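You operate a simulated robot arm through the tools that you are given. There is no shell and no other tool.

You run a simulated two-armed robot. Do the job below in one go: nothing can be reset, and whatever is moved stays where it is left.

TASK
Take the cap off the screw jar and lay it down on the check bench top.

Only the result counts: the job must be done as asked and must still hold three seconds after the hand-in. Knocking over, shifting, dropping, spilling or breaking anything else fails it. A push-on lid holds only when it is set on centred and level and pressed home; a screw cap is set on level and turned clockwise until tight.

THE ROBOT
Two 7-joint arms with two-finger parallel grippers on one trunk, on a base that drives. Base frame: it is fixed to the floor where the robot stands at the start and does not move with it; the origin is under the middle of the robot, x ahead of it, y to its left, z up; the surface under the hand at the start is at about z = 800. Lengths are in mm, angles in rad, forces in N, time in s.
The left shoulder is at the start at [80, 131, 947], the right one opposite. With the tool pointing down near the work surface each hand reaches from about 400 to 860 mm from the robot's upright axis, wherever it stands, measured 20 degrees to its own side. Payload 1.57 kg a hand.
The TCP of each hand is the grasp point between the finger pads, 30 mm short of the fingertips. In the tool frame z runs along the fingers and y along their closing line. The gripper opens to 110 mm. The fingers are 24 mm wide and 12 mm thick; the gripper's body (48 by 112 mm) begins 78 mm behind the TCP.
Orientation is told as [roll, pitch, yaw] about the base's x, y, z axes, in that order, counted from this pose: with the fingers straight down and closing along the base's y, the tool's x points along the base's -x, its y along +y and its z along -z.

THE INTERFACE
- The arms move only by the tool arm_command. It takes "left_motion", "right_motion" or both (then of equal length, played together; a hand with none holds still); each is a list that holds one entry, the list of rows, each a list of 7 numbers: the turn, a rotation vector about the base's x, y, z in rad, then the shift along the base's x, y, z in mm, then the gripper command, from -1 (fully open) to 1 (shut), values between in proportion. In form: [[[rx, ry, rz, dx, dy, dz, fingers], ...]]. A call has 1 to 20 rows; each row shifts and turns the commanded pose from where the row before left it. Rows are played at 5 a second. More than 50 mm and 0.15 rad between two rows, or a gripper value outside its range, and nothing of the call is played. Where a pose cannot be reached the arm comes as near as it can. A force on the tool above 40 N (or 10 N above the force at the start of the call, whichever is more), or a blocked arm, ends the call early, and 0.2 s more pass. Each finger travels about 108 mm/s and halts on what it meets, pressing with about 26 N; the grip force reading is that of the motor and also rises with nothing between the fingers. The clock runs only during rows and for 0.2 s after the last one: add rows that do not move to give the fingers time. The reply holds the time, the measured pose of the TCP, the force on the tool along the base axes, the opening and the grip force, in the units named above and with some noise, with the torque about the TCP (base axes, N m) and any sound that the robot's microphone picked up.
- Cameras (640 x 400 px; columns grow to the right, rows downward): "scene" is now at [-72.6, -43.2, 1415]; the picture's right is [-0.41, -0.91, 0.00], its down [-0.48, 0.22, -0.85] and it looks along [0.77, -0.35, -0.53] (base axes); focal length 283 px, centre (320, 200). "left" rides on the left gripper at [70, -16, -141] in its tool frame; the picture's right is [0.23, 0.97, 0.00], its down [-0.86, 0.20, -0.48] and it looks along [-0.47, 0.11, 0.88] (tool axes); focal length 222 px, centre (320, 200). "right" rides on the right gripper at [70, 16, -141] in its tool frame; the picture's right is [-0.23, 0.97, 0.00], its down [-0.86, -0.20, -0.48] and it looks along [-0.47, -0.11, 0.88] (tool axes); focal length 222 px, centre (320, 200). There is no depth. A picture from a camera that has moved, and an enlarged one, comes with that camera's place and axes in the base frame and with its lens. The place of the scene camera against the robot may be out by one fixed shift of up to 25 mm in any direction.
- grab_frame(camera): a new picture of that camera. No time passes.
- drive_base(legs): drives the robot by 1 to 6 legs, each [ahead, left, turn to the left] in mm, mm and rad, along the robot's own axes; the way and the turn of a leg run together, so that a leg with both is an arc; at most 1500 mm and 3.142 rad a leg. The arms and the cameras ride along, it lands a little off, and it stops where it bumps. It gives what a move gives.
- head_to(pan, tilt): turns the head with the scene camera to pan (to the left, within 1.902 rad either way) and tilt (down, from -0.506 to 1.204), counted from straight ahead of the robot. It gives what a move gives.
- close_up(camera, box): a new picture of the part [left, top, right, bottom] of that camera's present view, enlarged. No time passes.
- hand_in(): hands the job in; it is judged then, once.

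Nothing tells you exact positions but the pictures and the camera data. Unless the task says otherwise, let go and move clear before handing in.

The tools are called after "Emit:" by a JSON object that holds its "api" and its "payload". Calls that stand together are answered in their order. arm_command: Moves the arms, as the interface text tells. Its arguments: {"type":"object","properties":{"left_motion":{"type":"array","items":{"type":"array","items":{"type":"array","items":{"type":"number"}}}},"right_motion":{"type":"array","items":{"type":"array","items":{"type":"array","items":{"type":"number"}}}}},"required":[]} The other tools are called the same way: drive_base (legs) drives the base; head_to (pan, tilt) turns the head that bears the scene camera; grab_frame (camera) takes a picture; close_up (camera, box) takes an enlarged picture of a part of a camera's view; hand_in () hands the job in.

At the start:

```text
time_s: 0.0
left_ee_pos: [510.5, -31.1, 1146.1]
left_tool_rot: [0.001, -0.001, 0.002]
left_contact_force: [-0.2, 0.5, 0.5]
left_torque: [0.0, -0.03, -0.01]
left_opening: 110.2
left_finger_force: 0.0
right_ee_pos: [390.8, -437.2, 1143.2]
right_tool_rot: [0.0, -0.002, -0.001]
right_contact_force: [0.1, -0.3, -1.0]
right_torque: [-0.02, -0.01, -0.05]
right_opening: 110.1
right_finger_force: 0.0
robot x, y, heading: [1.3, -1.6, -0.005]
head pan, tilt: [-0.424, 0.56]
```

scene: 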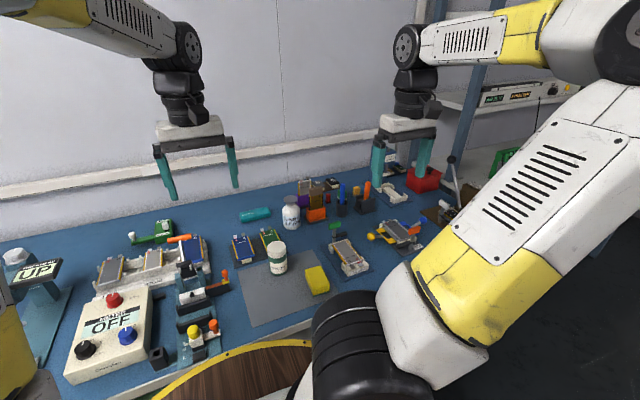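
right: 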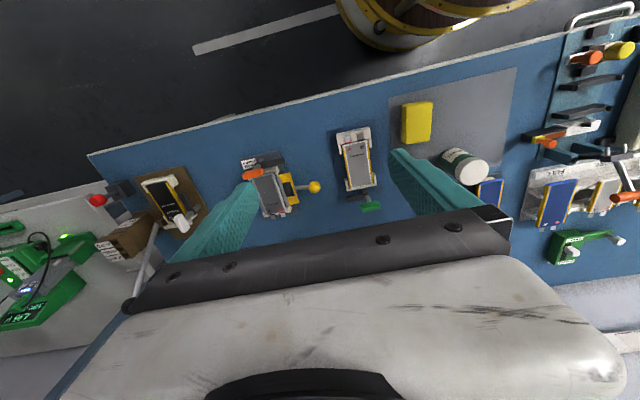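
left: 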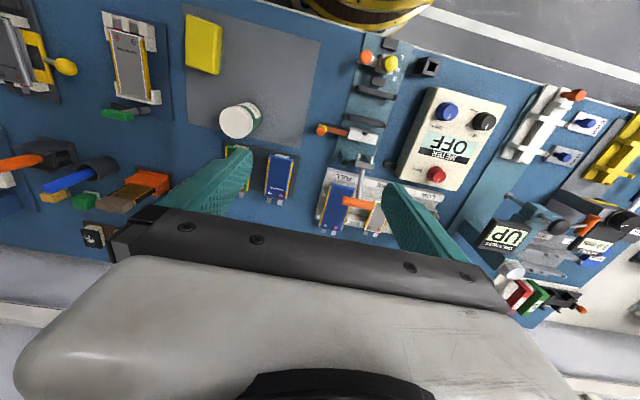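

I see a blue bench with many devices, a white-capped jar with a green label near the grey mat, and a white bottle behind it. I'll take close-ups to tell which is the screw jar and which surface is the check bench.

Emit:
{"api": "close_up", "payload": {"camera": "scene", "box": [220, 180, 380, 300]}}

Emit:
{"api": "close_up", "payload": {"camera": "left", "box": [160, 10, 340, 200]}}

Emit:
{"api": "close_up", "payload": {"camera": "right", "box": [380, 60, 540, 220]}}

Emit:
{"api": "close_up", "payload": {"camera": "scene", "box": [360, 120, 520, 240]}}

```text
3.33 times, centred on (300, 240) of scene
camera zoom: at [-72.6, -43.2, 1415.0], right [-0.41, -0.91, 0.0], down [-0.48, 0.22, -0.85], along [0.77, -0.35, -0.53], focal length 942 px, centre (387, 67)
```

zoom: 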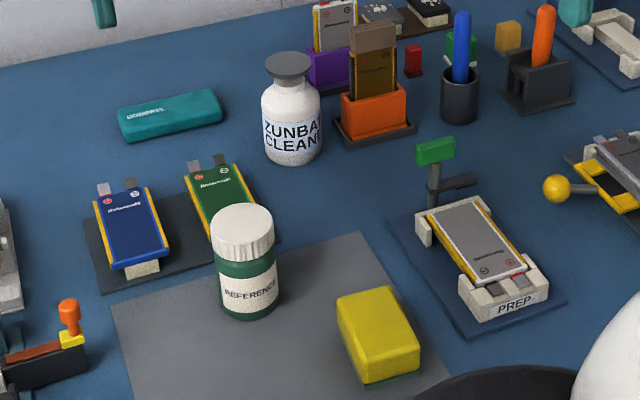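

```text
2.11 times, centred on (250, 105) of left
camera zoom: at [441.4, -47.7, 1288.5], right [-0.23, 0.97, 0.0], down [0.86, 0.2, 0.48], along [0.47, 0.11, -0.88], focal length 468 px, centre (467, 400)
```

zoom: 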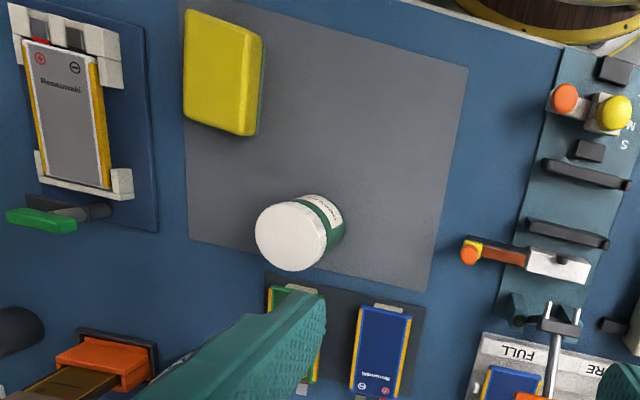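

```text
2.50 times, centred on (460, 140) of right
camera zoom: at [321.4, -419.6, 1284.8], right [0.23, 0.97, 0.0], down [0.86, -0.2, 0.48], along [0.47, -0.11, -0.88], focal length 555 px, centre (-30, 350)
```

zoom: 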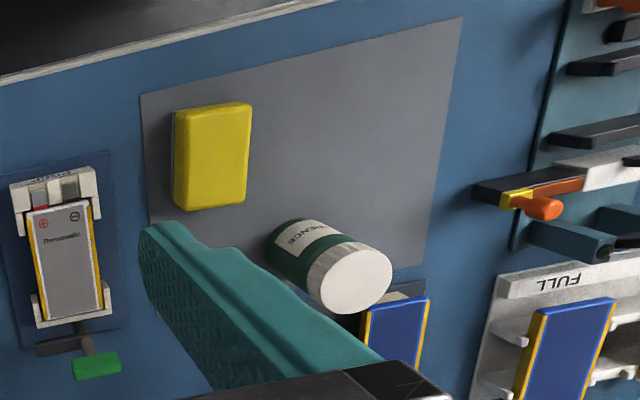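

```text
3.33 times, centred on (440, 180) of scene
camera zoom: at [-72.6, -43.2, 1415.0], right [-0.41, -0.91, 0.0], down [-0.48, 0.22, -0.85], along [0.77, -0.35, -0.53], focal length 942 px, centre (-80, 267)
```

zoom: 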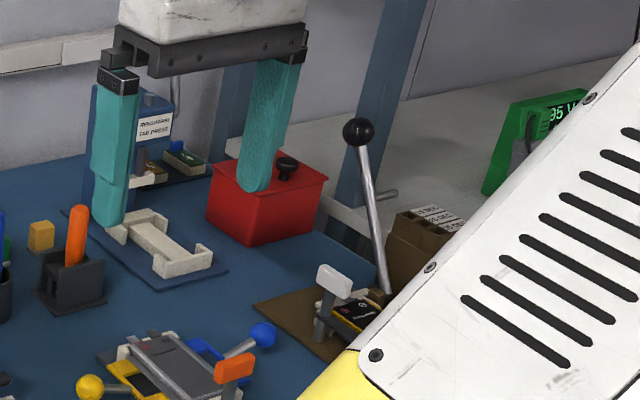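

The "REFERENCE" jar with a ribbed white screw cap stands at the back edge of a grey mat on the blue bench. I'm not yet sure which surface is the "check bench", so I'll look around with the head.

Emit:
{"api": "head_to", "payload": {"pan": -1.1, "tilt": 0.5}}

Emit:
{"api": "grab_frame", "payload": {"camera": "scene"}}

Emit:
{"api": "head_to", "payload": {"pan": 0.4, "tilt": 0.5}}

Emit:
{"api": "grab_frame", "payload": {"camera": "scene"}}

Emit:
{"api": "head_to", "payload": {"pan": 1.5, "tilt": 0.5}}

Emit:
{"api": "grab_frame", "payload": {"camera": "scene"}}

Emit:
{"api": "head_to", "payload": {"pan": -1.8, "tilt": 0.5}}

Emit:
{"api": "grab_frame", "payload": {"camera": "scene"}}

```text
time_s: 1.1
left_ee_pos: [511.4, -29.7, 1147.4]
left_tool_rot: [-0.001, 0.0, 0.0]
left_contact_force: [-0.4, 0.2, -0.4]
left_torque: [0.02, 0.06, -0.01]
left_opening: 109.8
left_finger_force: 0.0
right_ee_pos: [391.2, -437.8, 1142.4]
right_tool_rot: [0.0, 0.0, 0.001]
right_contact_force: [-0.3, 0.1, 0.4]
right_torque: [0.03, -0.01, 0.0]
right_opening: 109.9
right_finger_force: 0.1
robot x, y, heading: [0.4, 0.7, 0.002]
head pan, tilt: [-1.1, 0.499]
```

```text
taken
camera scene: at [-112.8, -87.3, 1420.4], right [-0.89, -0.45, 0.0], down [-0.22, 0.43, -0.88], along [0.4, -0.78, -0.48], focal length 283 px, centre (320, 200)
```

scene: 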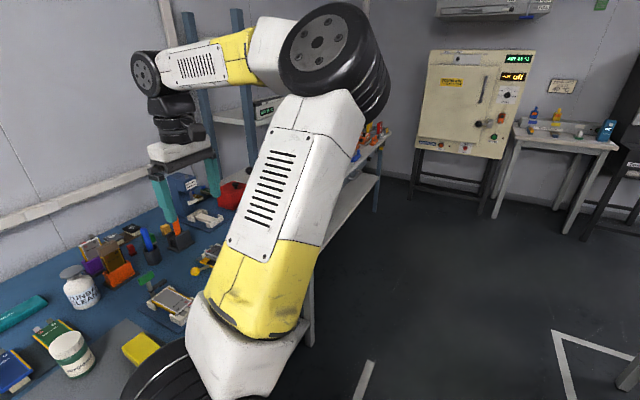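

```text
time_s: 2.6
left_ee_pos: [511.9, -28.9, 1146.4]
left_tool_rot: [-0.001, 0.0, 0.001]
left_contact_force: [-0.5, 0.3, 0.1]
left_torque: [-0.01, -0.02, 0.01]
left_opening: 110.2
left_finger_force: 0.1
right_ee_pos: [390.0, -437.6, 1143.7]
right_tool_rot: [0.0, -0.002, 0.0]
right_contact_force: [1.1, -0.5, -0.4]
right_torque: [0.02, -0.02, 0.01]
right_opening: 110.1
right_finger_force: 0.1
robot x, y, heading: [1.8, 4.7, 0.004]
head pan, tilt: [0.4, 0.499]
```

```text
taken
camera scene: at [-70.3, 29.0, 1420.4], right [0.39, -0.92, 0.0], down [-0.44, -0.19, -0.88], along [0.81, 0.34, -0.48], focal length 283 px, centre (320, 200)
```

scene: 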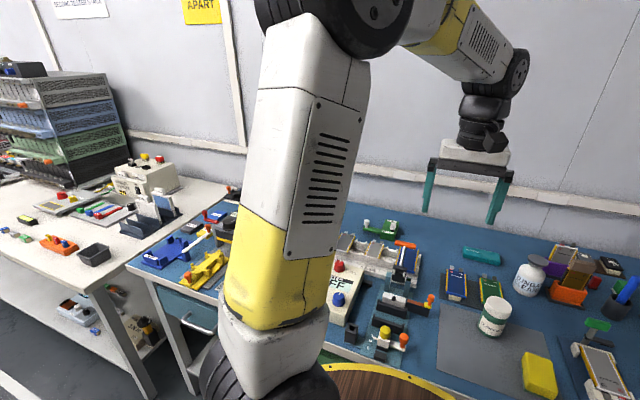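

```text
time_s: 4.0
left_ee_pos: [511.0, -30.4, 1145.8]
left_tool_rot: [0.0, 0.0, -0.001]
left_contact_force: [0.7, 0.3, -0.1]
left_torque: [0.0, 0.0, 0.04]
left_opening: 110.3
left_finger_force: 0.0
right_ee_pos: [390.8, -436.7, 1143.9]
right_tool_rot: [0.001, 0.0, 0.001]
right_contact_force: [0.5, -0.6, -0.5]
right_torque: [-0.01, -0.03, -0.01]
right_opening: 110.1
right_finger_force: 0.0
robot x, y, heading: [-1.3, -0.7, 0.0]
head pan, tilt: [1.499, 0.499]
```

```text
taken
camera scene: at [-147.6, 84.4, 1420.4], right [1.0, -0.07, 0.0], down [-0.03, -0.48, -0.88], along [0.06, 0.88, -0.48], focal length 283 px, centre (320, 200)
```

scene: 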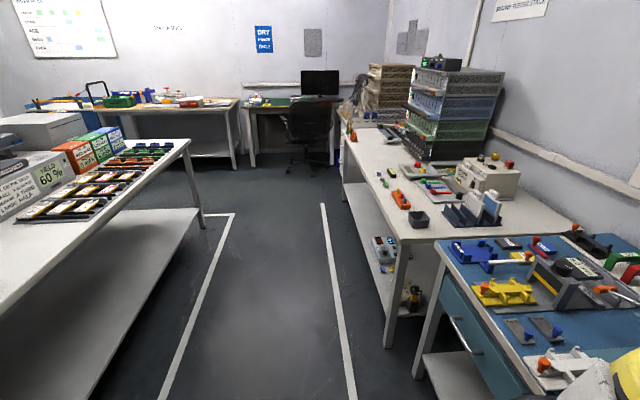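

```text
time_s: 6.8
left_ee_pos: [512.1, -30.1, 1145.2]
left_tool_rot: [0.003, 0.0, -0.001]
left_contact_force: [-0.5, -0.1, 0.3]
left_torque: [0.01, 0.03, -0.03]
left_opening: 110.2
left_finger_force: 0.0
right_ee_pos: [391.4, -437.5, 1144.2]
right_tool_rot: [-0.002, 0.001, 0.002]
right_contact_force: [0.2, -0.2, -0.9]
right_torque: [0.03, -0.04, -0.01]
right_opening: 110.1
right_finger_force: 0.1
robot x, y, heading: [2.1, -2.7, 0.0]
head pan, tilt: [-1.799, 0.499]
```

```text
taken
camera scene: at [-174.8, -94.9, 1420.4], right [-0.97, 0.23, 0.0], down [0.11, 0.47, -0.88], along [-0.2, -0.86, -0.48], focal length 283 px, centre (320, 200)
```

scene: 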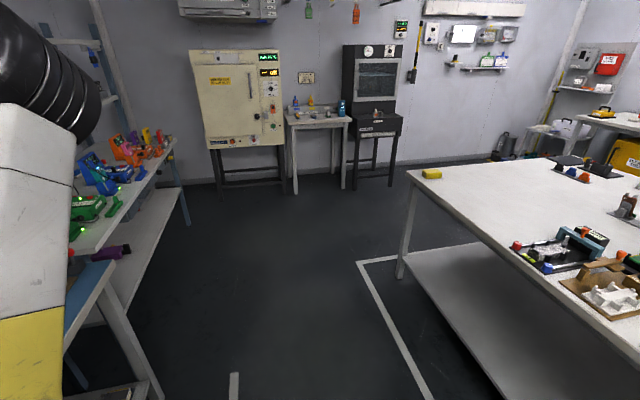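

There are several benches in the room, and the wall signs may name them. I'll look at the signs and labels before deciding which bench is the check bench.

Emit:
{"api": "head_to", "payload": {"pan": 0.0, "tilt": 0.0}}

Emit:
{"api": "grab_frame", "payload": {"camera": "scene"}}

Emit:
{"api": "head_to", "payload": {"pan": 0.8, "tilt": 0.1}}

Emit:
{"api": "grab_frame", "payload": {"camera": "scene"}}

Emit:
{"api": "head_to", "payload": {"pan": 1.85, "tilt": 0.2}}

Emit:
{"api": "grab_frame", "payload": {"camera": "scene"}}

Emit:
{"api": "head_to", "payload": {"pan": -0.9, "tilt": 0.0}}

Emit:
{"api": "grab_frame", "payload": {"camera": "scene"}}

Emit:
{"api": "head_to", "payload": {"pan": -1.9, "tilt": 0.1}}

Emit:
{"api": "grab_frame", "payload": {"camera": "scene"}}

```text
time_s: 8.6
left_ee_pos: [509.6, -28.7, 1146.9]
left_tool_rot: [0.0, 0.001, -0.001]
left_contact_force: [0.2, 0.4, 0.5]
left_torque: [0.0, 0.02, -0.04]
left_opening: 109.7
left_finger_force: 0.1
right_ee_pos: [391.2, -436.8, 1143.3]
right_tool_rot: [0.001, 0.0, -0.001]
right_contact_force: [-0.3, 0.2, 0.3]
right_torque: [0.01, 0.0, -0.02]
right_opening: 110.2
right_finger_force: 0.0
robot x, y, heading: [-0.5, 1.1, -0.0]
head pan, tilt: [0.0, 0.0]
```

```text
taken
camera scene: at [-64.2, -6.4, 1466.5], right [0.0, -1.0, 0.0], down [0.0, 0.0, -1.0], along [1.0, 0.0, 0.0], focal length 283 px, centre (320, 200)
```

scene: 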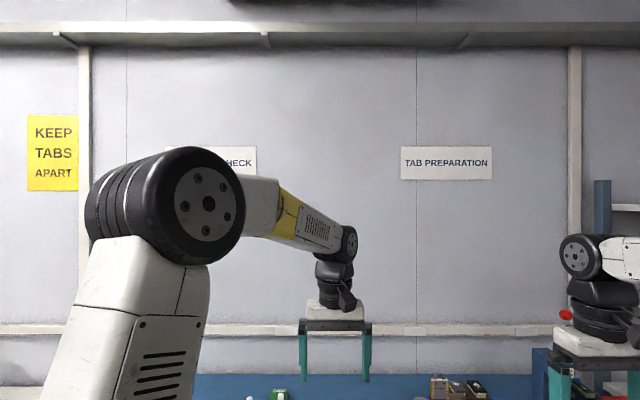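

```text
time_s: 9.7
left_ee_pos: [511.7, -30.2, 1146.4]
left_tool_rot: [0.0, -0.001, -0.001]
left_contact_force: [-0.4, 0.7, 0.6]
left_torque: [-0.01, -0.05, -0.01]
left_opening: 110.2
left_finger_force: 0.1
right_ee_pos: [389.8, -436.7, 1143.0]
right_tool_rot: [-0.001, 0.0, -0.001]
right_contact_force: [0.2, -0.7, -0.4]
right_torque: [0.0, 0.0, 0.04]
right_opening: 110.1
right_finger_force: 0.0
robot x, y, heading: [-1.0, -4.4, 0.005]
head pan, tilt: [0.799, 0.099]
```

```text
taken
camera scene: at [-90.0, 59.6, 1457.5], right [0.72, -0.7, 0.0], down [-0.07, -0.07, -1.0], along [0.69, 0.71, -0.1], focal length 283 px, centre (320, 200)
```

scene: 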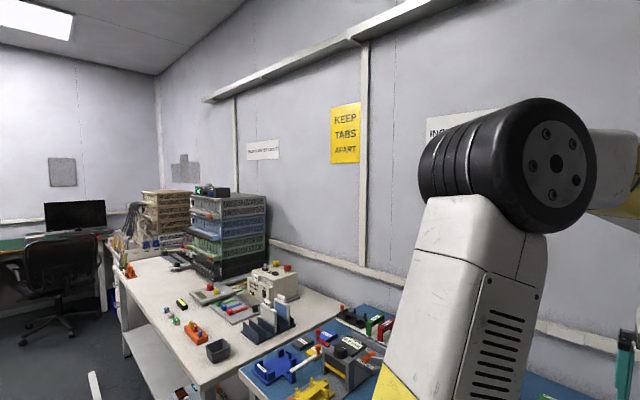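

```text
time_s: 11.0
left_ee_pos: [510.5, -30.7, 1145.8]
left_tool_rot: [-0.001, 0.002, -0.001]
left_contact_force: [0.9, -0.4, 0.1]
left_torque: [0.06, 0.02, -0.02]
left_opening: 110.0
left_finger_force: 0.1
right_ee_pos: [391.3, -436.6, 1143.0]
right_tool_rot: [0.001, 0.001, -0.001]
right_contact_force: [-0.4, 0.1, -0.9]
right_torque: [0.02, 0.0, -0.01]
right_opening: 109.9
right_finger_force: 0.0
robot x, y, heading: [2.3, -0.8, -0.001]
head pan, tilt: [1.85, 0.201]
```

```text
taken
camera scene: at [-179.8, 83.3, 1448.1], right [0.96, 0.27, 0.0], down [0.05, -0.19, -0.98], along [-0.27, 0.94, -0.2], focal length 283 px, centre (320, 200)
```

scene: 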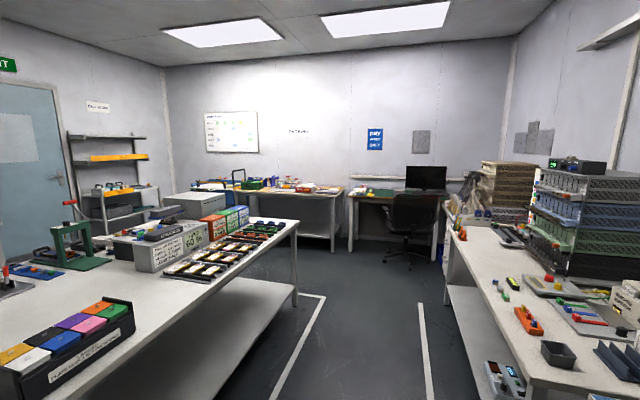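

```text
time_s: 13.4
left_ee_pos: [511.0, -28.6, 1145.8]
left_tool_rot: [0.0, -0.001, 0.001]
left_contact_force: [0.2, -0.2, -0.1]
left_torque: [-0.02, -0.01, -0.02]
left_opening: 110.0
left_finger_force: 0.1
right_ee_pos: [390.9, -437.1, 1143.4]
right_tool_rot: [0.001, -0.001, 0.0]
right_contact_force: [0.2, -0.5, -0.7]
right_torque: [0.03, 0.01, -0.04]
right_opening: 110.1
right_finger_force: 0.0
robot x, y, heading: [0.3, -3.4, 0.001]
head pan, tilt: [-0.901, 0.0]
```

```text
taken
camera scene: at [-98.2, -76.8, 1466.6], right [-0.78, -0.62, 0.0], down [0.0, 0.0, -1.0], along [0.62, -0.78, 0.0], focal length 283 px, centre (320, 200)
```

scene: 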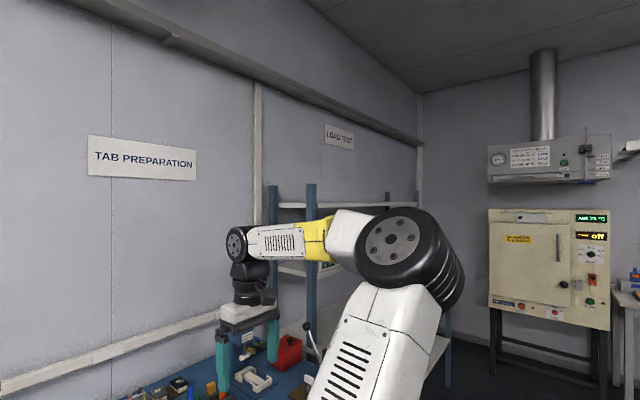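

```text
time_s: 14.7
left_ee_pos: [510.0, -30.7, 1146.2]
left_tool_rot: [0.0, 0.0, -0.002]
left_contact_force: [0.2, 0.4, -0.7]
left_torque: [0.0, -0.01, -0.01]
left_opening: 110.0
left_finger_force: 0.0
right_ee_pos: [390.9, -437.6, 1142.5]
right_tool_rot: [0.001, 0.0, -0.001]
right_contact_force: [-0.2, 0.1, 0.7]
right_torque: [0.0, 0.05, 0.01]
right_opening: 110.1
right_finger_force: 0.1
robot x, y, heading: [0.7, 3.1, -0.005]
head pan, tilt: [-1.901, 0.099]
```

```text
taken
camera scene: at [-183.9, -93.4, 1457.5], right [-0.95, 0.32, 0.0], down [0.03, 0.09, -1.0], along [-0.32, -0.94, -0.1], focal length 283 px, centre (320, 200)
```

scene: 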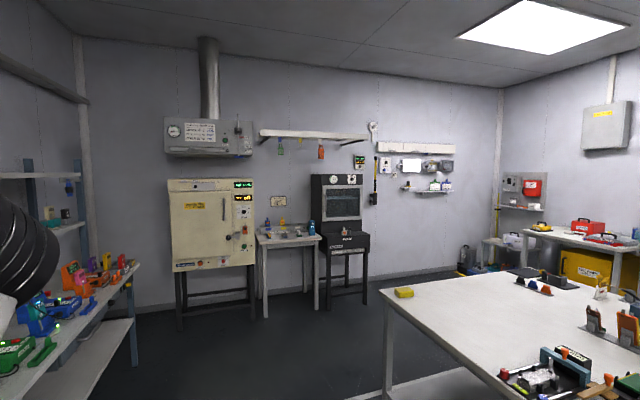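

The signs visible so far read "IN… CHECK" (left part of this blue bench) and "TAB PREPARATION" (right part). I need to know if the blue top is one bench or two, so I'll zoom on the signs and look for seams.

Emit:
{"api": "head_to", "payload": {"pan": 0.15, "tilt": 0.75}}

Emit:
{"api": "grab_frame", "payload": {"camera": "scene"}}

Emit:
{"api": "head_to", "payload": {"pan": -0.2, "tilt": 0.9}}

Emit:
{"api": "grab_frame", "payload": {"camera": "scene"}}

Emit:
{"api": "head_to", "payload": {"pan": 0.55, "tilt": 0.1}}

Emit:
{"api": "grab_frame", "payload": {"camera": "scene"}}

Emit:
{"api": "head_to", "payload": {"pan": 1.2, "tilt": 0.1}}

Emit:
{"api": "grab_frame", "payload": {"camera": "scene"}}

Emit:
{"api": "close_up", "payload": {"camera": "scene", "box": [320, 80, 640, 280]}}

```text
time_s: 16.7
left_ee_pos: [511.0, -30.3, 1146.3]
left_tool_rot: [0.0, 0.0, 0.0]
left_contact_force: [-1.1, 0.3, 0.0]
left_torque: [-0.02, -0.03, 0.0]
left_opening: 110.1
left_finger_force: 0.0
right_ee_pos: [390.0, -437.7, 1141.8]
right_tool_rot: [0.0, -0.001, 0.0]
right_contact_force: [-0.3, -0.4, 0.2]
right_torque: [-0.02, 0.03, 0.03]
right_opening: 109.9
right_finger_force: 0.0
robot x, y, heading: [-1.3, 0.5, -0.003]
head pan, tilt: [0.15, 0.75]
```

```text
taken
camera scene: at [-72.2, 6.0, 1398.5], right [0.15, -0.99, 0.0], down [-0.67, -0.1, -0.73], along [0.72, 0.11, -0.68], focal length 283 px, centre (320, 200)
```

scene: 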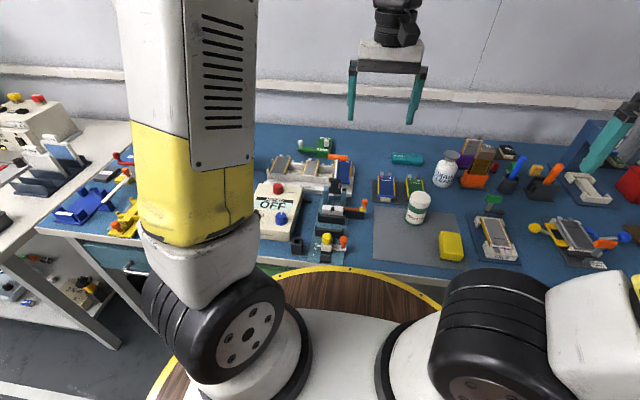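

```text
time_s: 17.5
left_ee_pos: [510.7, -30.0, 1146.9]
left_tool_rot: [0.0, 0.001, 0.001]
left_contact_force: [0.6, 0.3, -0.3]
left_torque: [-0.01, 0.03, -0.03]
left_opening: 110.2
left_finger_force: 0.0
right_ee_pos: [391.8, -436.5, 1142.7]
right_tool_rot: [0.001, 0.001, 0.002]
right_contact_force: [0.3, 0.3, 0.5]
right_torque: [0.01, -0.01, 0.02]
right_opening: 110.3
right_finger_force: 0.0
robot x, y, heading: [1.6, 2.3, 0.001]
head pan, tilt: [-0.201, 0.901]
```

```text
taken
camera scene: at [-80.2, -21.3, 1386.6], right [-0.2, -0.98, 0.0], down [-0.77, 0.16, -0.62], along [0.61, -0.12, -0.78], focal length 283 px, centre (320, 200)
```

scene: 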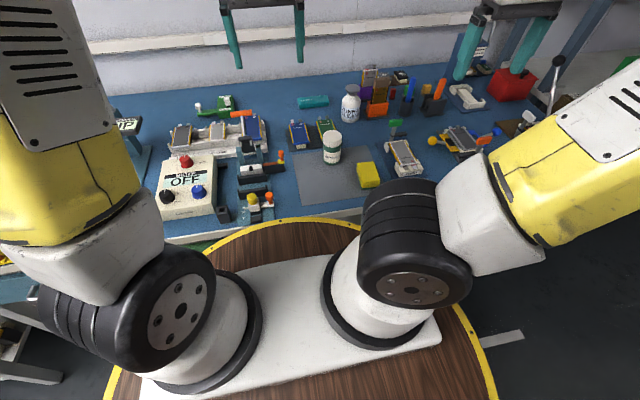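

```text
time_s: 18.6
left_ee_pos: [510.3, -29.9, 1146.2]
left_tool_rot: [0.0, 0.001, -0.001]
left_contact_force: [0.0, -0.8, 0.0]
left_torque: [0.0, 0.01, -0.01]
left_opening: 110.1
left_finger_force: 0.1
right_ee_pos: [391.1, -438.4, 1143.7]
right_tool_rot: [0.001, 0.001, -0.001]
right_contact_force: [0.0, 0.0, -0.5]
right_torque: [-0.06, 0.0, -0.02]
right_opening: 110.0
right_finger_force: 0.0
robot x, y, heading: [1.5, -3.4, 0.004]
head pan, tilt: [0.55, 0.099]
```

```text
taken
camera scene: at [-75.7, 41.7, 1457.4], right [0.52, -0.85, 0.0], down [-0.09, -0.05, -0.99], along [0.85, 0.52, -0.1], focal length 283 px, centre (320, 200)
```

scene: 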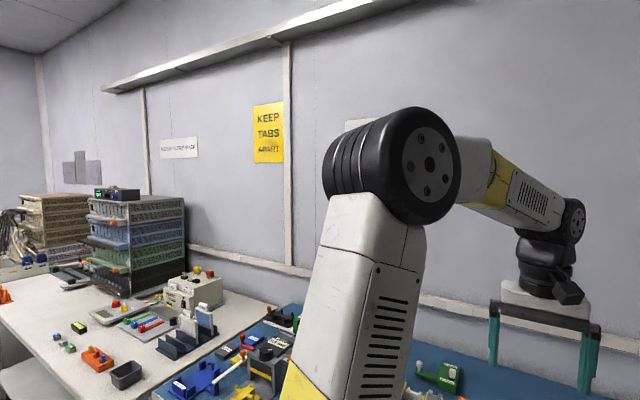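

```text
time_s: 19.7
left_ee_pos: [510.4, -29.9, 1146.0]
left_tool_rot: [0.0, 0.0, 0.0]
left_contact_force: [-0.1, 0.3, -0.3]
left_torque: [-0.01, -0.03, 0.0]
left_opening: 110.3
left_finger_force: 0.0
right_ee_pos: [391.3, -437.2, 1142.7]
right_tool_rot: [-0.001, 0.0, 0.001]
right_contact_force: [-0.3, -0.6, -0.1]
right_torque: [0.03, -0.01, 0.02]
right_opening: 109.7
right_finger_force: 0.1
robot x, y, heading: [1.0, -1.8, 0.005]
head pan, tilt: [1.201, 0.099]
```

```text
taken
camera scene: at [-120.8, 79.5, 1457.5], right [0.93, -0.36, 0.0], down [-0.04, -0.09, -1.0], along [0.36, 0.93, -0.1], focal length 283 px, centre (320, 200)
```

scene: 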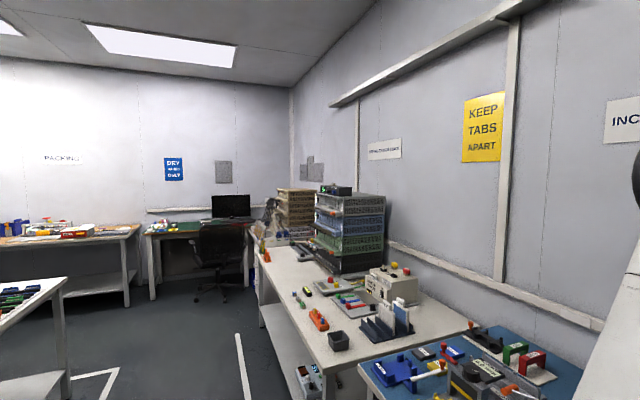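

```text
2.00 times, centred on (480, 180) of scene
camera zoom: at [-120.8, 79.5, 1457.5], right [0.93, -0.36, 0.0], down [-0.04, -0.09, -1.0], along [0.36, 0.93, -0.1], focal length 565 px, centre (0, 240)
```

zoom: 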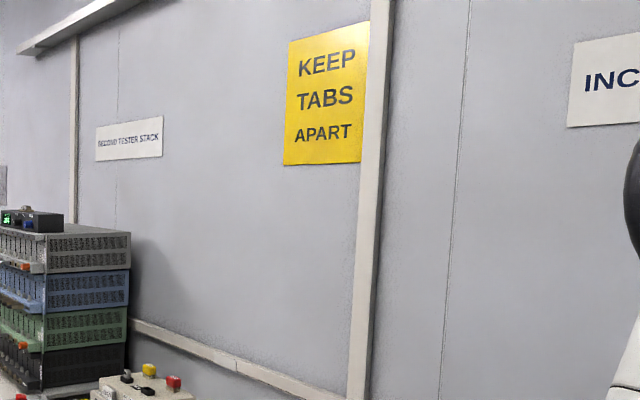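

The wall signs read "INCOMING CHECK" and "TAB PREPARATION" over this single blue bench. I'll lay the cap on bare blue top at its left ("CHECK") part. The jar's cap top triangulates to about (541, -173, 886). Next I bring the left hand, tilted, to a spot short of the jar so it can hold the body while the right hand unscrews.

Emit:
{"api": "arm_command", "payload": {"left_motion": [[[0, -0.1496, 0, -4, -4, -10, -1], [0, -0.1496, 0, -4, -4, -10, -1], [0, -0.1496, 0, -4, -4, -10, -1], [0, -0.1496, 0, -4, -4, -10, -1], [0, -0.1496, 0, -4, -4, -10, -1], [0, -0.1496, 0, -4, -4, -10, -1], [0, -0.1496, 0, -4, -4, -10, -1], [0, 0, -0.1309, -4, -4, -10, -1], [0, 0, -0.1309, -4, -4, -10, -1], [0, 0, -0.1309, -4, -4, -10, -1], [0, 0, -0.1309, -4, -4, -10, -1], [0, 0, -0.1309, -4, -4, -10, -1], [0, 0, -0.1309, -4, -4, -10, -1]]]}}

Emit:
{"api": "grab_frame", "payload": {"camera": "left"}}

Emit:
{"api": "head_to", "payload": {"pan": -0.25, "tilt": 0.75}}

Emit:
{"api": "grab_frame", "payload": {"camera": "scene"}}

```text
time_s: 22.5
left_ee_pos: [489.5, -108.4, 1022.6]
left_tool_rot: [0.001, -1.048, -0.792]
left_contact_force: [2.7, 6.2, 1.0]
left_torque: [-0.32, 0.11, -0.53]
left_opening: 110.0
left_finger_force: 0.1
left hand out of reach, approached as far as the arm can: row 8, 9, 10, 11, 12
right_ee_pos: [391.9, -435.0, 1143.7]
right_tool_rot: [-0.003, 0.001, 0.002]
right_contact_force: [-0.2, 0.2, 0.5]
right_torque: [-0.08, 0.0, 0.0]
right_opening: 109.9
right_finger_force: 0.1
robot x, y, heading: [-2.7, 2.5, 0.003]
head pan, tilt: [1.201, 0.099]
```

```text
taken
camera left: at [367.8, -9.6, 1032.6], right [0.61, 0.76, -0.2], down [0.15, 0.13, 0.98], along [0.77, -0.63, -0.03], focal length 222 px, centre (320, 200)
```

left: 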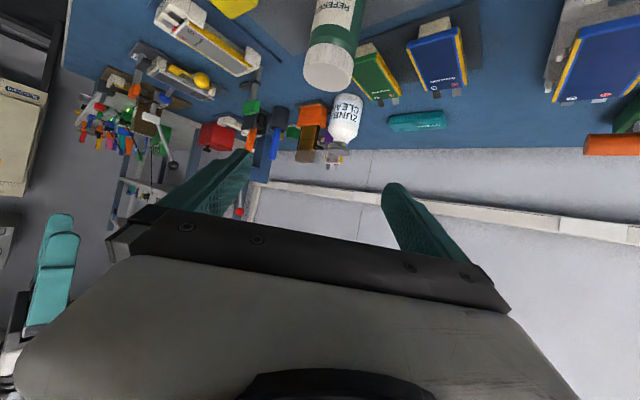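

```text
time_s: 24.0
left_ee_pos: [485.0, -117.7, 1021.7]
left_tool_rot: [0.007, -1.047, -0.811]
left_contact_force: [-0.3, 0.8, 0.1]
left_torque: [0.01, -0.01, 0.01]
left_opening: 109.7
left_finger_force: 0.1
right_ee_pos: [391.6, -437.2, 1142.9]
right_tool_rot: [0.0, 0.0, -0.001]
right_contact_force: [0.8, -0.3, 0.8]
right_torque: [-0.01, 0.01, 0.01]
right_opening: 110.0
right_finger_force: 0.1
robot x, y, heading: [-0.6, 1.2, 0.003]
head pan, tilt: [-0.25, 0.75]
```

```text
taken
camera scene: at [-73.8, -26.7, 1398.5], right [-0.25, -0.97, 0.0], down [-0.66, 0.17, -0.73], along [0.71, -0.18, -0.68], focal length 283 px, centre (320, 200)
```

scene: 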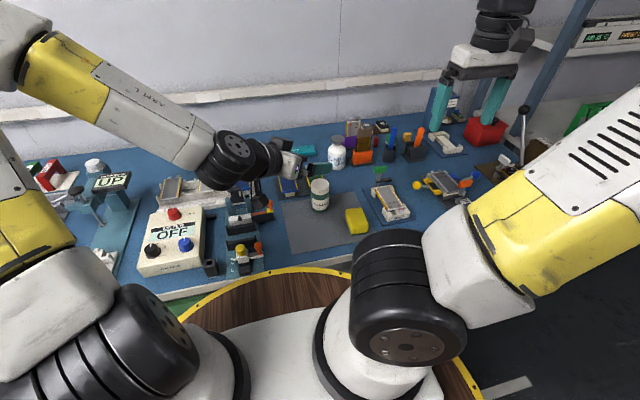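

The left hand tilted as planned, but the arm cannot retreat further in. It can still come down over the jar from above with its fingers straddling it, so I'll take fresh pictures to pin down the jar precisely.

Emit:
{"api": "close_up", "payload": {"camera": "left", "box": [220, 0, 480, 160]}}

Emit:
{"api": "close_up", "payload": {"camera": "scene", "box": [220, 120, 400, 260]}}

```text
2.46 times, centred on (350, 80) of left
camera zoom: at [365.0, -15.6, 1033.5], right [0.62, 0.76, -0.19], down [0.15, 0.13, 0.98], along [0.77, -0.64, -0.03], focal length 547 px, centre (246, 495)
```

zoom: 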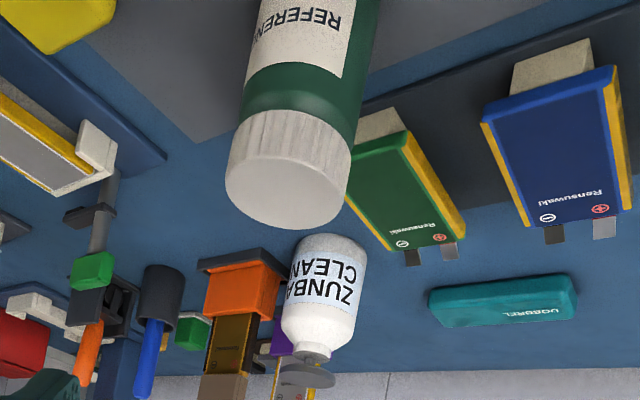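

```text
2.86 times, centred on (310, 190) of scene
camera zoom: at [-73.8, -26.7, 1398.5], right [-0.25, -0.97, 0.0], down [-0.66, 0.17, -0.73], along [0.71, -0.18, -0.68], focal length 808 px, centre (349, 229)
```

zoom: 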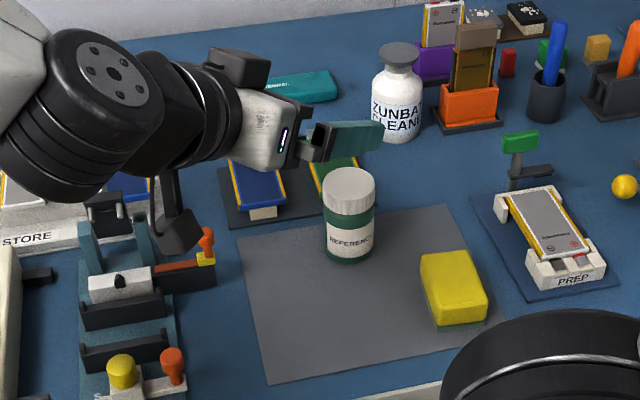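

The jar centre comes out at about (541, -174), with its top near z 887 and the cap about 54 mm across and 16–20 mm high. I'll move the left hand toward the space above the jar, staying high, and check where the commanded pose actually lies.

Emit:
{"api": "arm_command", "payload": {"left_motion": [[[0, 0, 0, 15, -15, 0, -1], [0, 0, 0, 15, -15, 0, -1], [0, 0, 0, 15, -15, 0, -1], [0, 0, 0, 0, 0, 0, -1]]]}}

Emit:
{"api": "grab_frame", "payload": {"camera": "left"}}

```text
time_s: 25.0
left_ee_pos: [534.4, -151.8, 1022.2]
left_tool_rot: [0.0, -1.048, -0.787]
left_contact_force: [0.1, 0.6, 0.1]
left_torque: [0.01, 0.02, 0.02]
left_opening: 110.0
left_finger_force: 0.1
right_ee_pos: [390.9, -437.4, 1143.0]
right_tool_rot: [-0.001, 0.0, 0.001]
right_contact_force: [-0.2, -0.8, -0.2]
right_torque: [-0.02, 0.02, -0.01]
right_opening: 109.8
right_finger_force: 0.1
robot x, y, heading: [1.3, 0.9, 0.003]
head pan, tilt: [-0.25, 0.75]
```

```text
taken
camera left: at [412.8, -52.9, 1033.0], right [0.61, 0.77, -0.2], down [0.15, 0.13, 0.98], along [0.78, -0.63, -0.04], focal length 222 px, centre (320, 200)
```

left: 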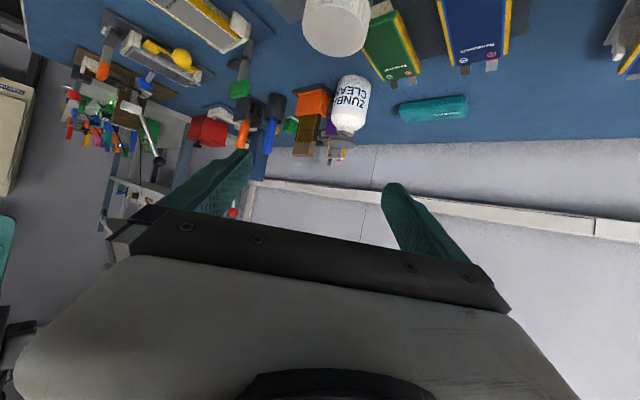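

The left hand is now at (534, -152, 1022) in the right attitude. I'll move it over the jar at z≈962, with its tips still above the cap, and look again to fix the centring.

Emit:
{"api": "arm_command", "payload": {"left_motion": [[[0, 0, 0, 1, -9, -20, -1], [0, 0, 0, 1, -8, -20, -1], [0, 0, 0, 0, 0, -20, -1], [0, 0, 0, 0, 0, 0, -1]]]}}

Emit:
{"api": "grab_frame", "payload": {"camera": "left"}}

Emit:
{"api": "close_up", "payload": {"camera": "left", "box": [200, 0, 440, 150]}}

Emit:
{"api": "close_up", "payload": {"camera": "scene", "box": [220, 120, 400, 260]}}

Emit:
{"api": "grab_frame", "payload": {"camera": "right"}}

```text
time_s: 26.0
left_ee_pos: [536.7, -171.0, 963.0]
left_tool_rot: [-0.001, -1.047, -0.786]
left_contact_force: [0.2, 0.3, -0.4]
left_torque: [0.0, -0.01, -0.01]
left_opening: 110.0
left_finger_force: 0.1
right_ee_pos: [390.3, -438.4, 1142.6]
right_tool_rot: [0.0, 0.002, -0.001]
right_contact_force: [0.4, 0.3, 0.6]
right_torque: [0.01, 0.0, -0.04]
right_opening: 109.9
right_finger_force: 0.2
robot x, y, heading: [2.3, -0.2, -0.001]
head pan, tilt: [-0.25, 0.75]
```

```text
taken
camera left: at [414.9, -72.1, 974.3], right [0.61, 0.77, -0.2], down [0.15, 0.13, 0.98], along [0.78, -0.63, -0.04], focal length 222 px, centre (320, 200)
```

left: 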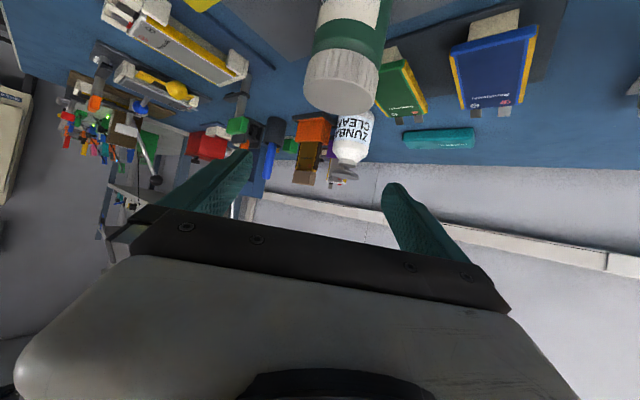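

```text
2.67 times, centred on (320, 75) of left
camera zoom: at [414.9, -72.1, 974.3], right [0.61, 0.77, -0.2], down [0.15, 0.13, 0.98], along [0.78, -0.63, -0.04], focal length 592 px, centre (320, 533)
```

zoom: 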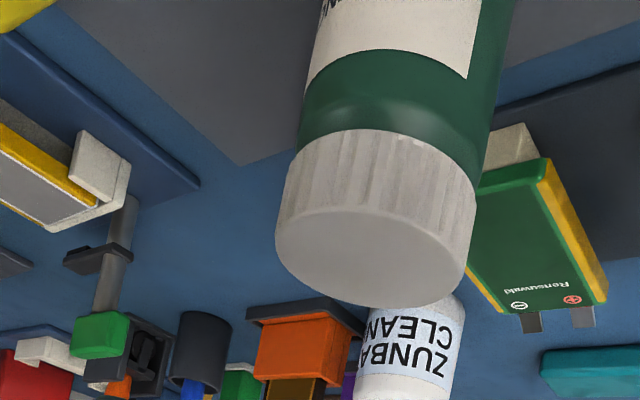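

```text
2.86 times, centred on (310, 190) of scene
camera zoom: at [-73.9, -26.8, 1398.5], right [-0.25, -0.97, 0.0], down [-0.66, 0.17, -0.73], along [0.71, -0.18, -0.68], focal length 808 px, centre (349, 229)
```

zoom: 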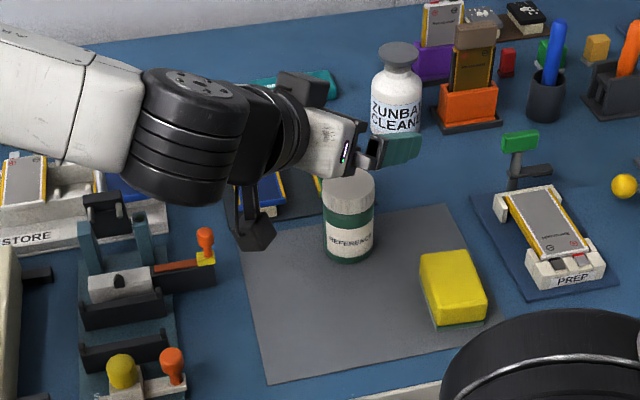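

```text
taken
camera right: at [321.3, -419.6, 1284.8], right [0.23, 0.97, 0.0], down [0.86, -0.2, 0.48], along [0.47, -0.11, -0.88], focal length 222 px, centre (320, 200)
```

right: 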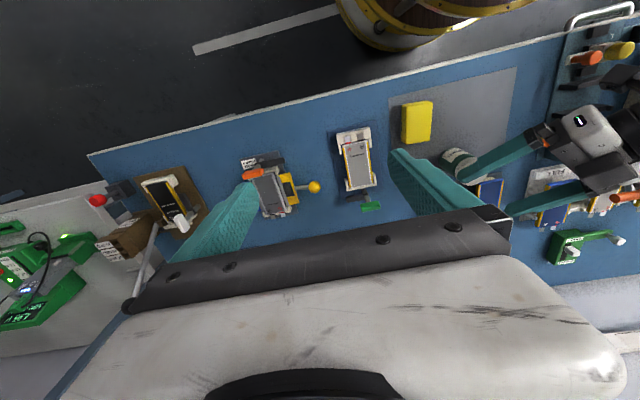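

The jar lies within about 1 mm of the midline between the left fingers. I'll descend in stages and check the forearm and wrist clearance over the fixtures on the left.

Emit:
{"api": "arm_command", "payload": {"left_motion": [[[0, 0, 0, 0, 0, -20, -1], [0, 0, 0, 0, 0, -20, -1], [0, 0, 0, 0, 0, -20, -1], [0, 0, 0, 0, 0, 0, -1]]]}}

Emit:
{"api": "grab_frame", "payload": {"camera": "left"}}

Emit:
{"api": "grab_frame", "payload": {"camera": "scene"}}

Emit:
{"api": "close_up", "payload": {"camera": "scene", "box": [180, 120, 400, 280]}}

Emit:
{"api": "close_up", "payload": {"camera": "right", "box": [400, 20, 640, 240]}}

```text
time_s: 27.0
left_ee_pos: [539.1, -170.7, 902.0]
left_tool_rot: [0.0, -1.047, -0.785]
left_contact_force: [0.2, 0.2, -0.7]
left_torque: [0.01, 0.0, 0.01]
left_opening: 110.0
left_finger_force: 0.0
right_ee_pos: [390.7, -437.6, 1143.3]
right_tool_rot: [-0.001, 0.0, 0.0]
right_contact_force: [0.1, -1.0, -0.3]
right_torque: [-0.05, -0.01, -0.01]
right_opening: 110.2
right_finger_force: 0.1
robot x, y, heading: [-1.5, 2.0, -0.002]
head pan, tilt: [-0.25, 0.75]
```

```text
taken
camera left: at [415.8, -72.3, 913.5], right [0.61, 0.77, -0.2], down [0.15, 0.13, 0.98], along [0.78, -0.63, -0.04], focal length 222 px, centre (320, 200)
```

left: 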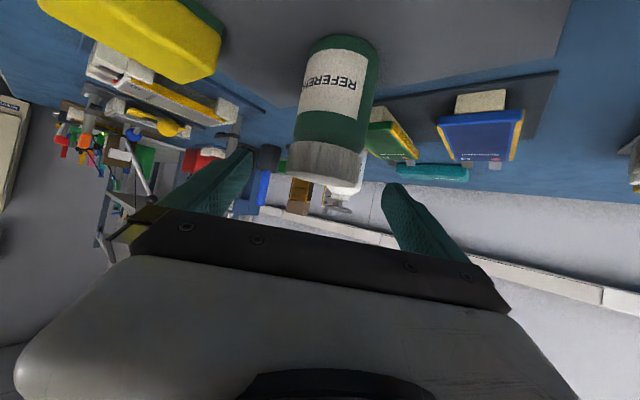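

```text
taken
camera scene: at [-73.9, -26.8, 1398.5], right [-0.25, -0.97, 0.0], down [-0.66, 0.17, -0.73], along [0.71, -0.18, -0.68], focal length 283 px, centre (320, 200)
```

scene: 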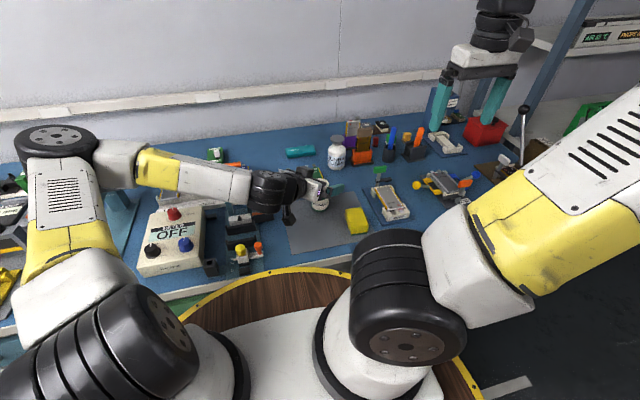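

```text
2.50 times, centred on (290, 200) of scene
camera zoom: at [-73.9, -26.8, 1398.5], right [-0.25, -0.97, 0.0], down [-0.66, 0.17, -0.73], along [0.71, -0.18, -0.68], focal length 707 px, centre (395, 200)
```

zoom: 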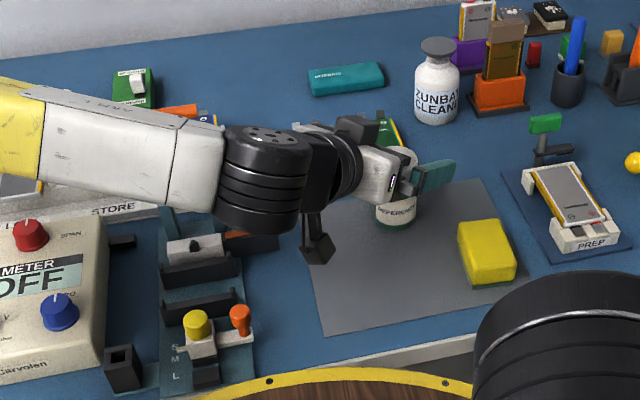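

```text
1.82 times, centred on (520, 130) of right
camera zoom: at [321.4, -419.6, 1284.8], right [0.23, 0.97, 0.0], down [0.86, -0.2, 0.48], along [0.47, -0.11, -0.88], focal length 404 px, centre (-44, 327)
```

zoom: 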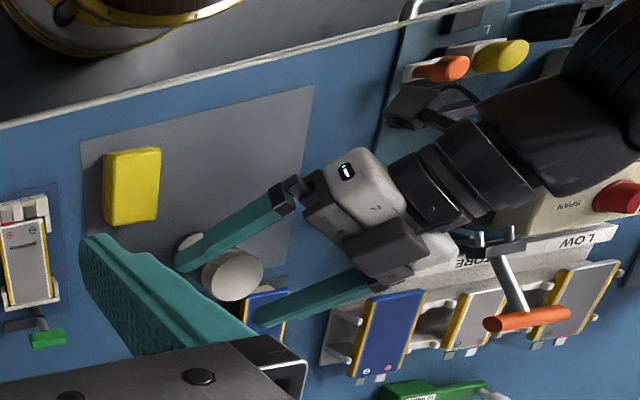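

The wrist and forearm look clear of the fixtures for the rest of the descent. The far left fingertip would come close to the green battery behind the jar, though. I'll pull the hand back a little and narrow the opening before going lower, so I'm measuring once more from here.

Emit:
{"api": "close_up", "payload": {"camera": "left", "box": [240, 20, 480, 220]}}

```text
2.00 times, centred on (360, 120) of left
camera zoom: at [415.8, -72.3, 913.5], right [0.61, 0.77, -0.2], down [0.15, 0.13, 0.98], along [0.78, -0.63, -0.04], focal length 444 px, centre (240, 360)
```

zoom: 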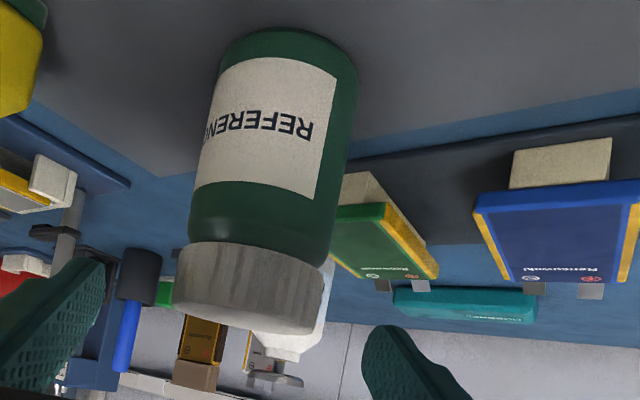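

The jar axis now comes out at about (541, -175), with the cap spanning z≈873–891 and a diameter of about 52 mm. I'll pull the left hand back slightly, narrow the opening to 80 mm, and lower it to body-gripping height without gripping yet.

Emit:
{"api": "arm_command", "payload": {"left_motion": [[[0, 0, 0, -8, 7.5, 0, -0.6], [0, 0, 0, 0, 0, 0, -0.4545], [0, 0, 0, 0, 0, -15, -0.4545], [0, 0, 0, 0, 0, -15, -0.4545], [0, 0, 0, 0, 0, -15, -0.4545], [0, 0, 0, 0, 0, 0, -0.4545]]]}}

Emit:
{"api": "grab_frame", "payload": {"camera": "left"}}

Emit:
{"api": "close_up", "payload": {"camera": "scene", "box": [180, 120, 400, 280]}}

Emit:
{"api": "close_up", "payload": {"camera": "right", "box": [400, 20, 640, 240]}}

```text
time_s: 28.4
left_ee_pos: [528.7, -163.0, 856.3]
left_tool_rot: [0.001, -1.046, -0.786]
left_contact_force: [0.0, 0.2, -0.9]
left_torque: [0.0, 0.0, 0.0]
left_opening: 80.2
left_finger_force: 0.0
right_ee_pos: [391.4, -437.7, 1143.3]
right_tool_rot: [0.002, 0.0, 0.0]
right_contact_force: [0.5, -0.2, 0.1]
right_torque: [-0.01, 0.02, 0.03]
right_opening: 110.0
right_finger_force: 0.0
robot x, y, heading: [-2.8, -1.9, -0.003]
head pan, tilt: [-0.25, 0.75]
```

```text
taken
camera left: at [407.1, -64.5, 868.3], right [0.61, 0.77, -0.2], down [0.15, 0.13, 0.98], along [0.78, -0.63, -0.04], focal length 222 px, centre (320, 200)
```

left: 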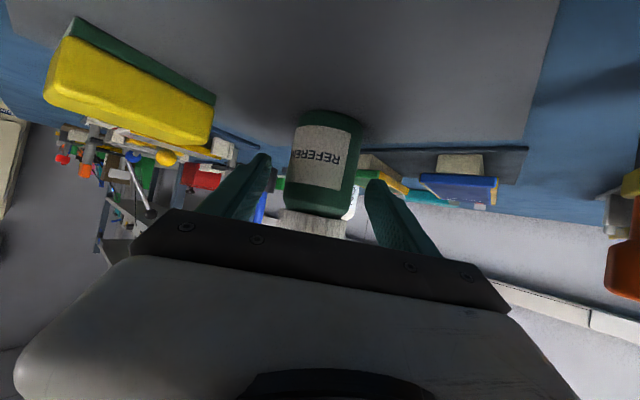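

```text
2.50 times, centred on (290, 200) of scene
camera zoom: at [-73.9, -26.8, 1398.5], right [-0.25, -0.97, 0.0], down [-0.66, 0.17, -0.73], along [0.71, -0.18, -0.68], focal length 707 px, centre (395, 200)
```

zoom: 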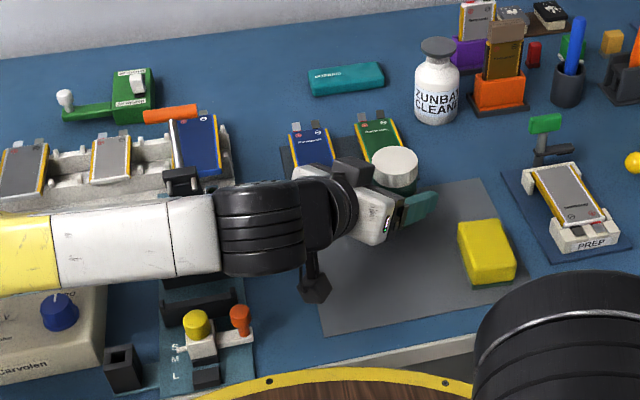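

```text
1.82 times, centred on (520, 130) of right
camera zoom: at [321.4, -419.6, 1284.8], right [0.23, 0.97, 0.0], down [0.86, -0.2, 0.48], along [0.47, -0.11, -0.88], focal length 404 px, centre (-44, 327)
```

zoom: 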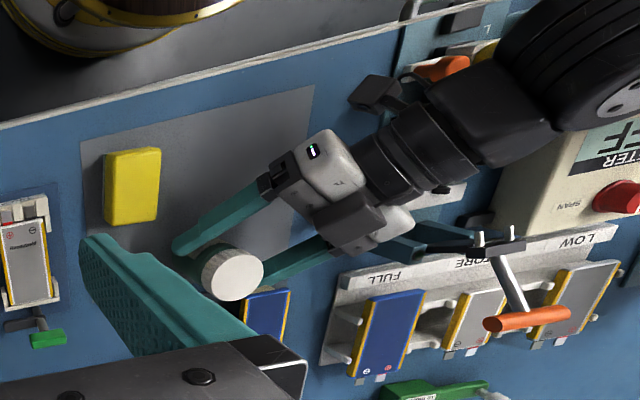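

The fingers straddle the jar body cleanly. Before lowering the last 20 mm I want to check the elbow and forearm clearance above the meter box and the fixture.

Emit:
{"api": "head_to", "payload": {"pan": 0.35, "tilt": 0.7}}

Emit:
{"api": "grab_frame", "payload": {"camera": "scene"}}

Emit:
{"api": "grab_frame", "payload": {"camera": "right"}}

```text
time_s: 29.4
left_ee_pos: [529.5, -162.6, 856.5]
left_tool_rot: [0.0, -1.049, -0.785]
left_contact_force: [-0.4, 0.2, 0.7]
left_torque: [0.0, -0.02, 0.01]
left_opening: 79.9
left_finger_force: 0.0
right_ee_pos: [391.5, -436.3, 1143.6]
right_tool_rot: [0.0, 0.001, 0.0]
right_contact_force: [-0.4, 0.3, -0.1]
right_torque: [-0.02, 0.0, -0.01]
right_opening: 110.2
right_finger_force: 0.1
robot x, y, heading: [3.9, 0.1, -0.001]
head pan, tilt: [0.351, 0.7]
```

```text
taken
camera scene: at [-74.4, 22.8, 1402.7], right [0.34, -0.94, 0.0], down [-0.61, -0.22, -0.76], along [0.72, 0.26, -0.64], focal length 283 px, centre (320, 200)
```

scene: 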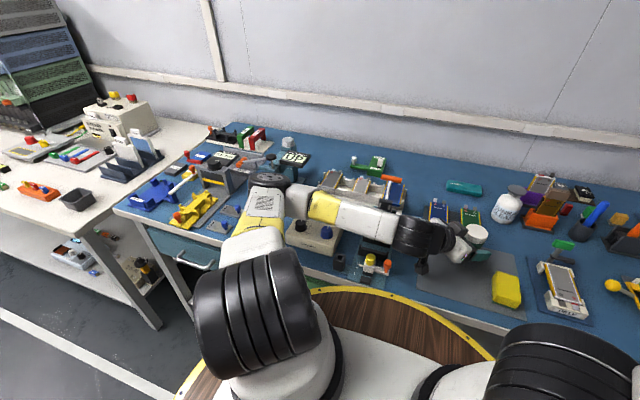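

```text
taken
camera right: at [321.4, -419.6, 1284.8], right [0.23, 0.97, 0.0], down [0.86, -0.2, 0.48], along [0.47, -0.11, -0.88], focal length 222 px, centre (320, 200)
```

right: 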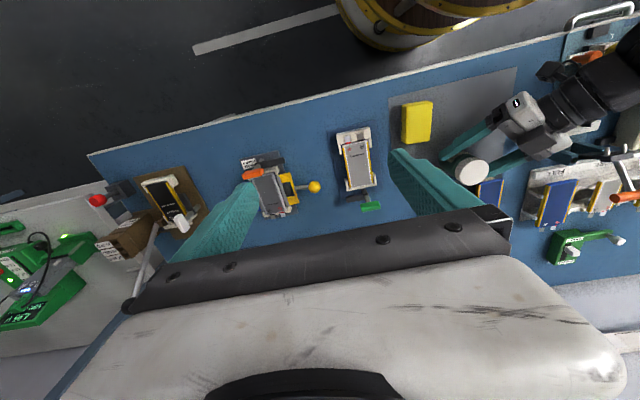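

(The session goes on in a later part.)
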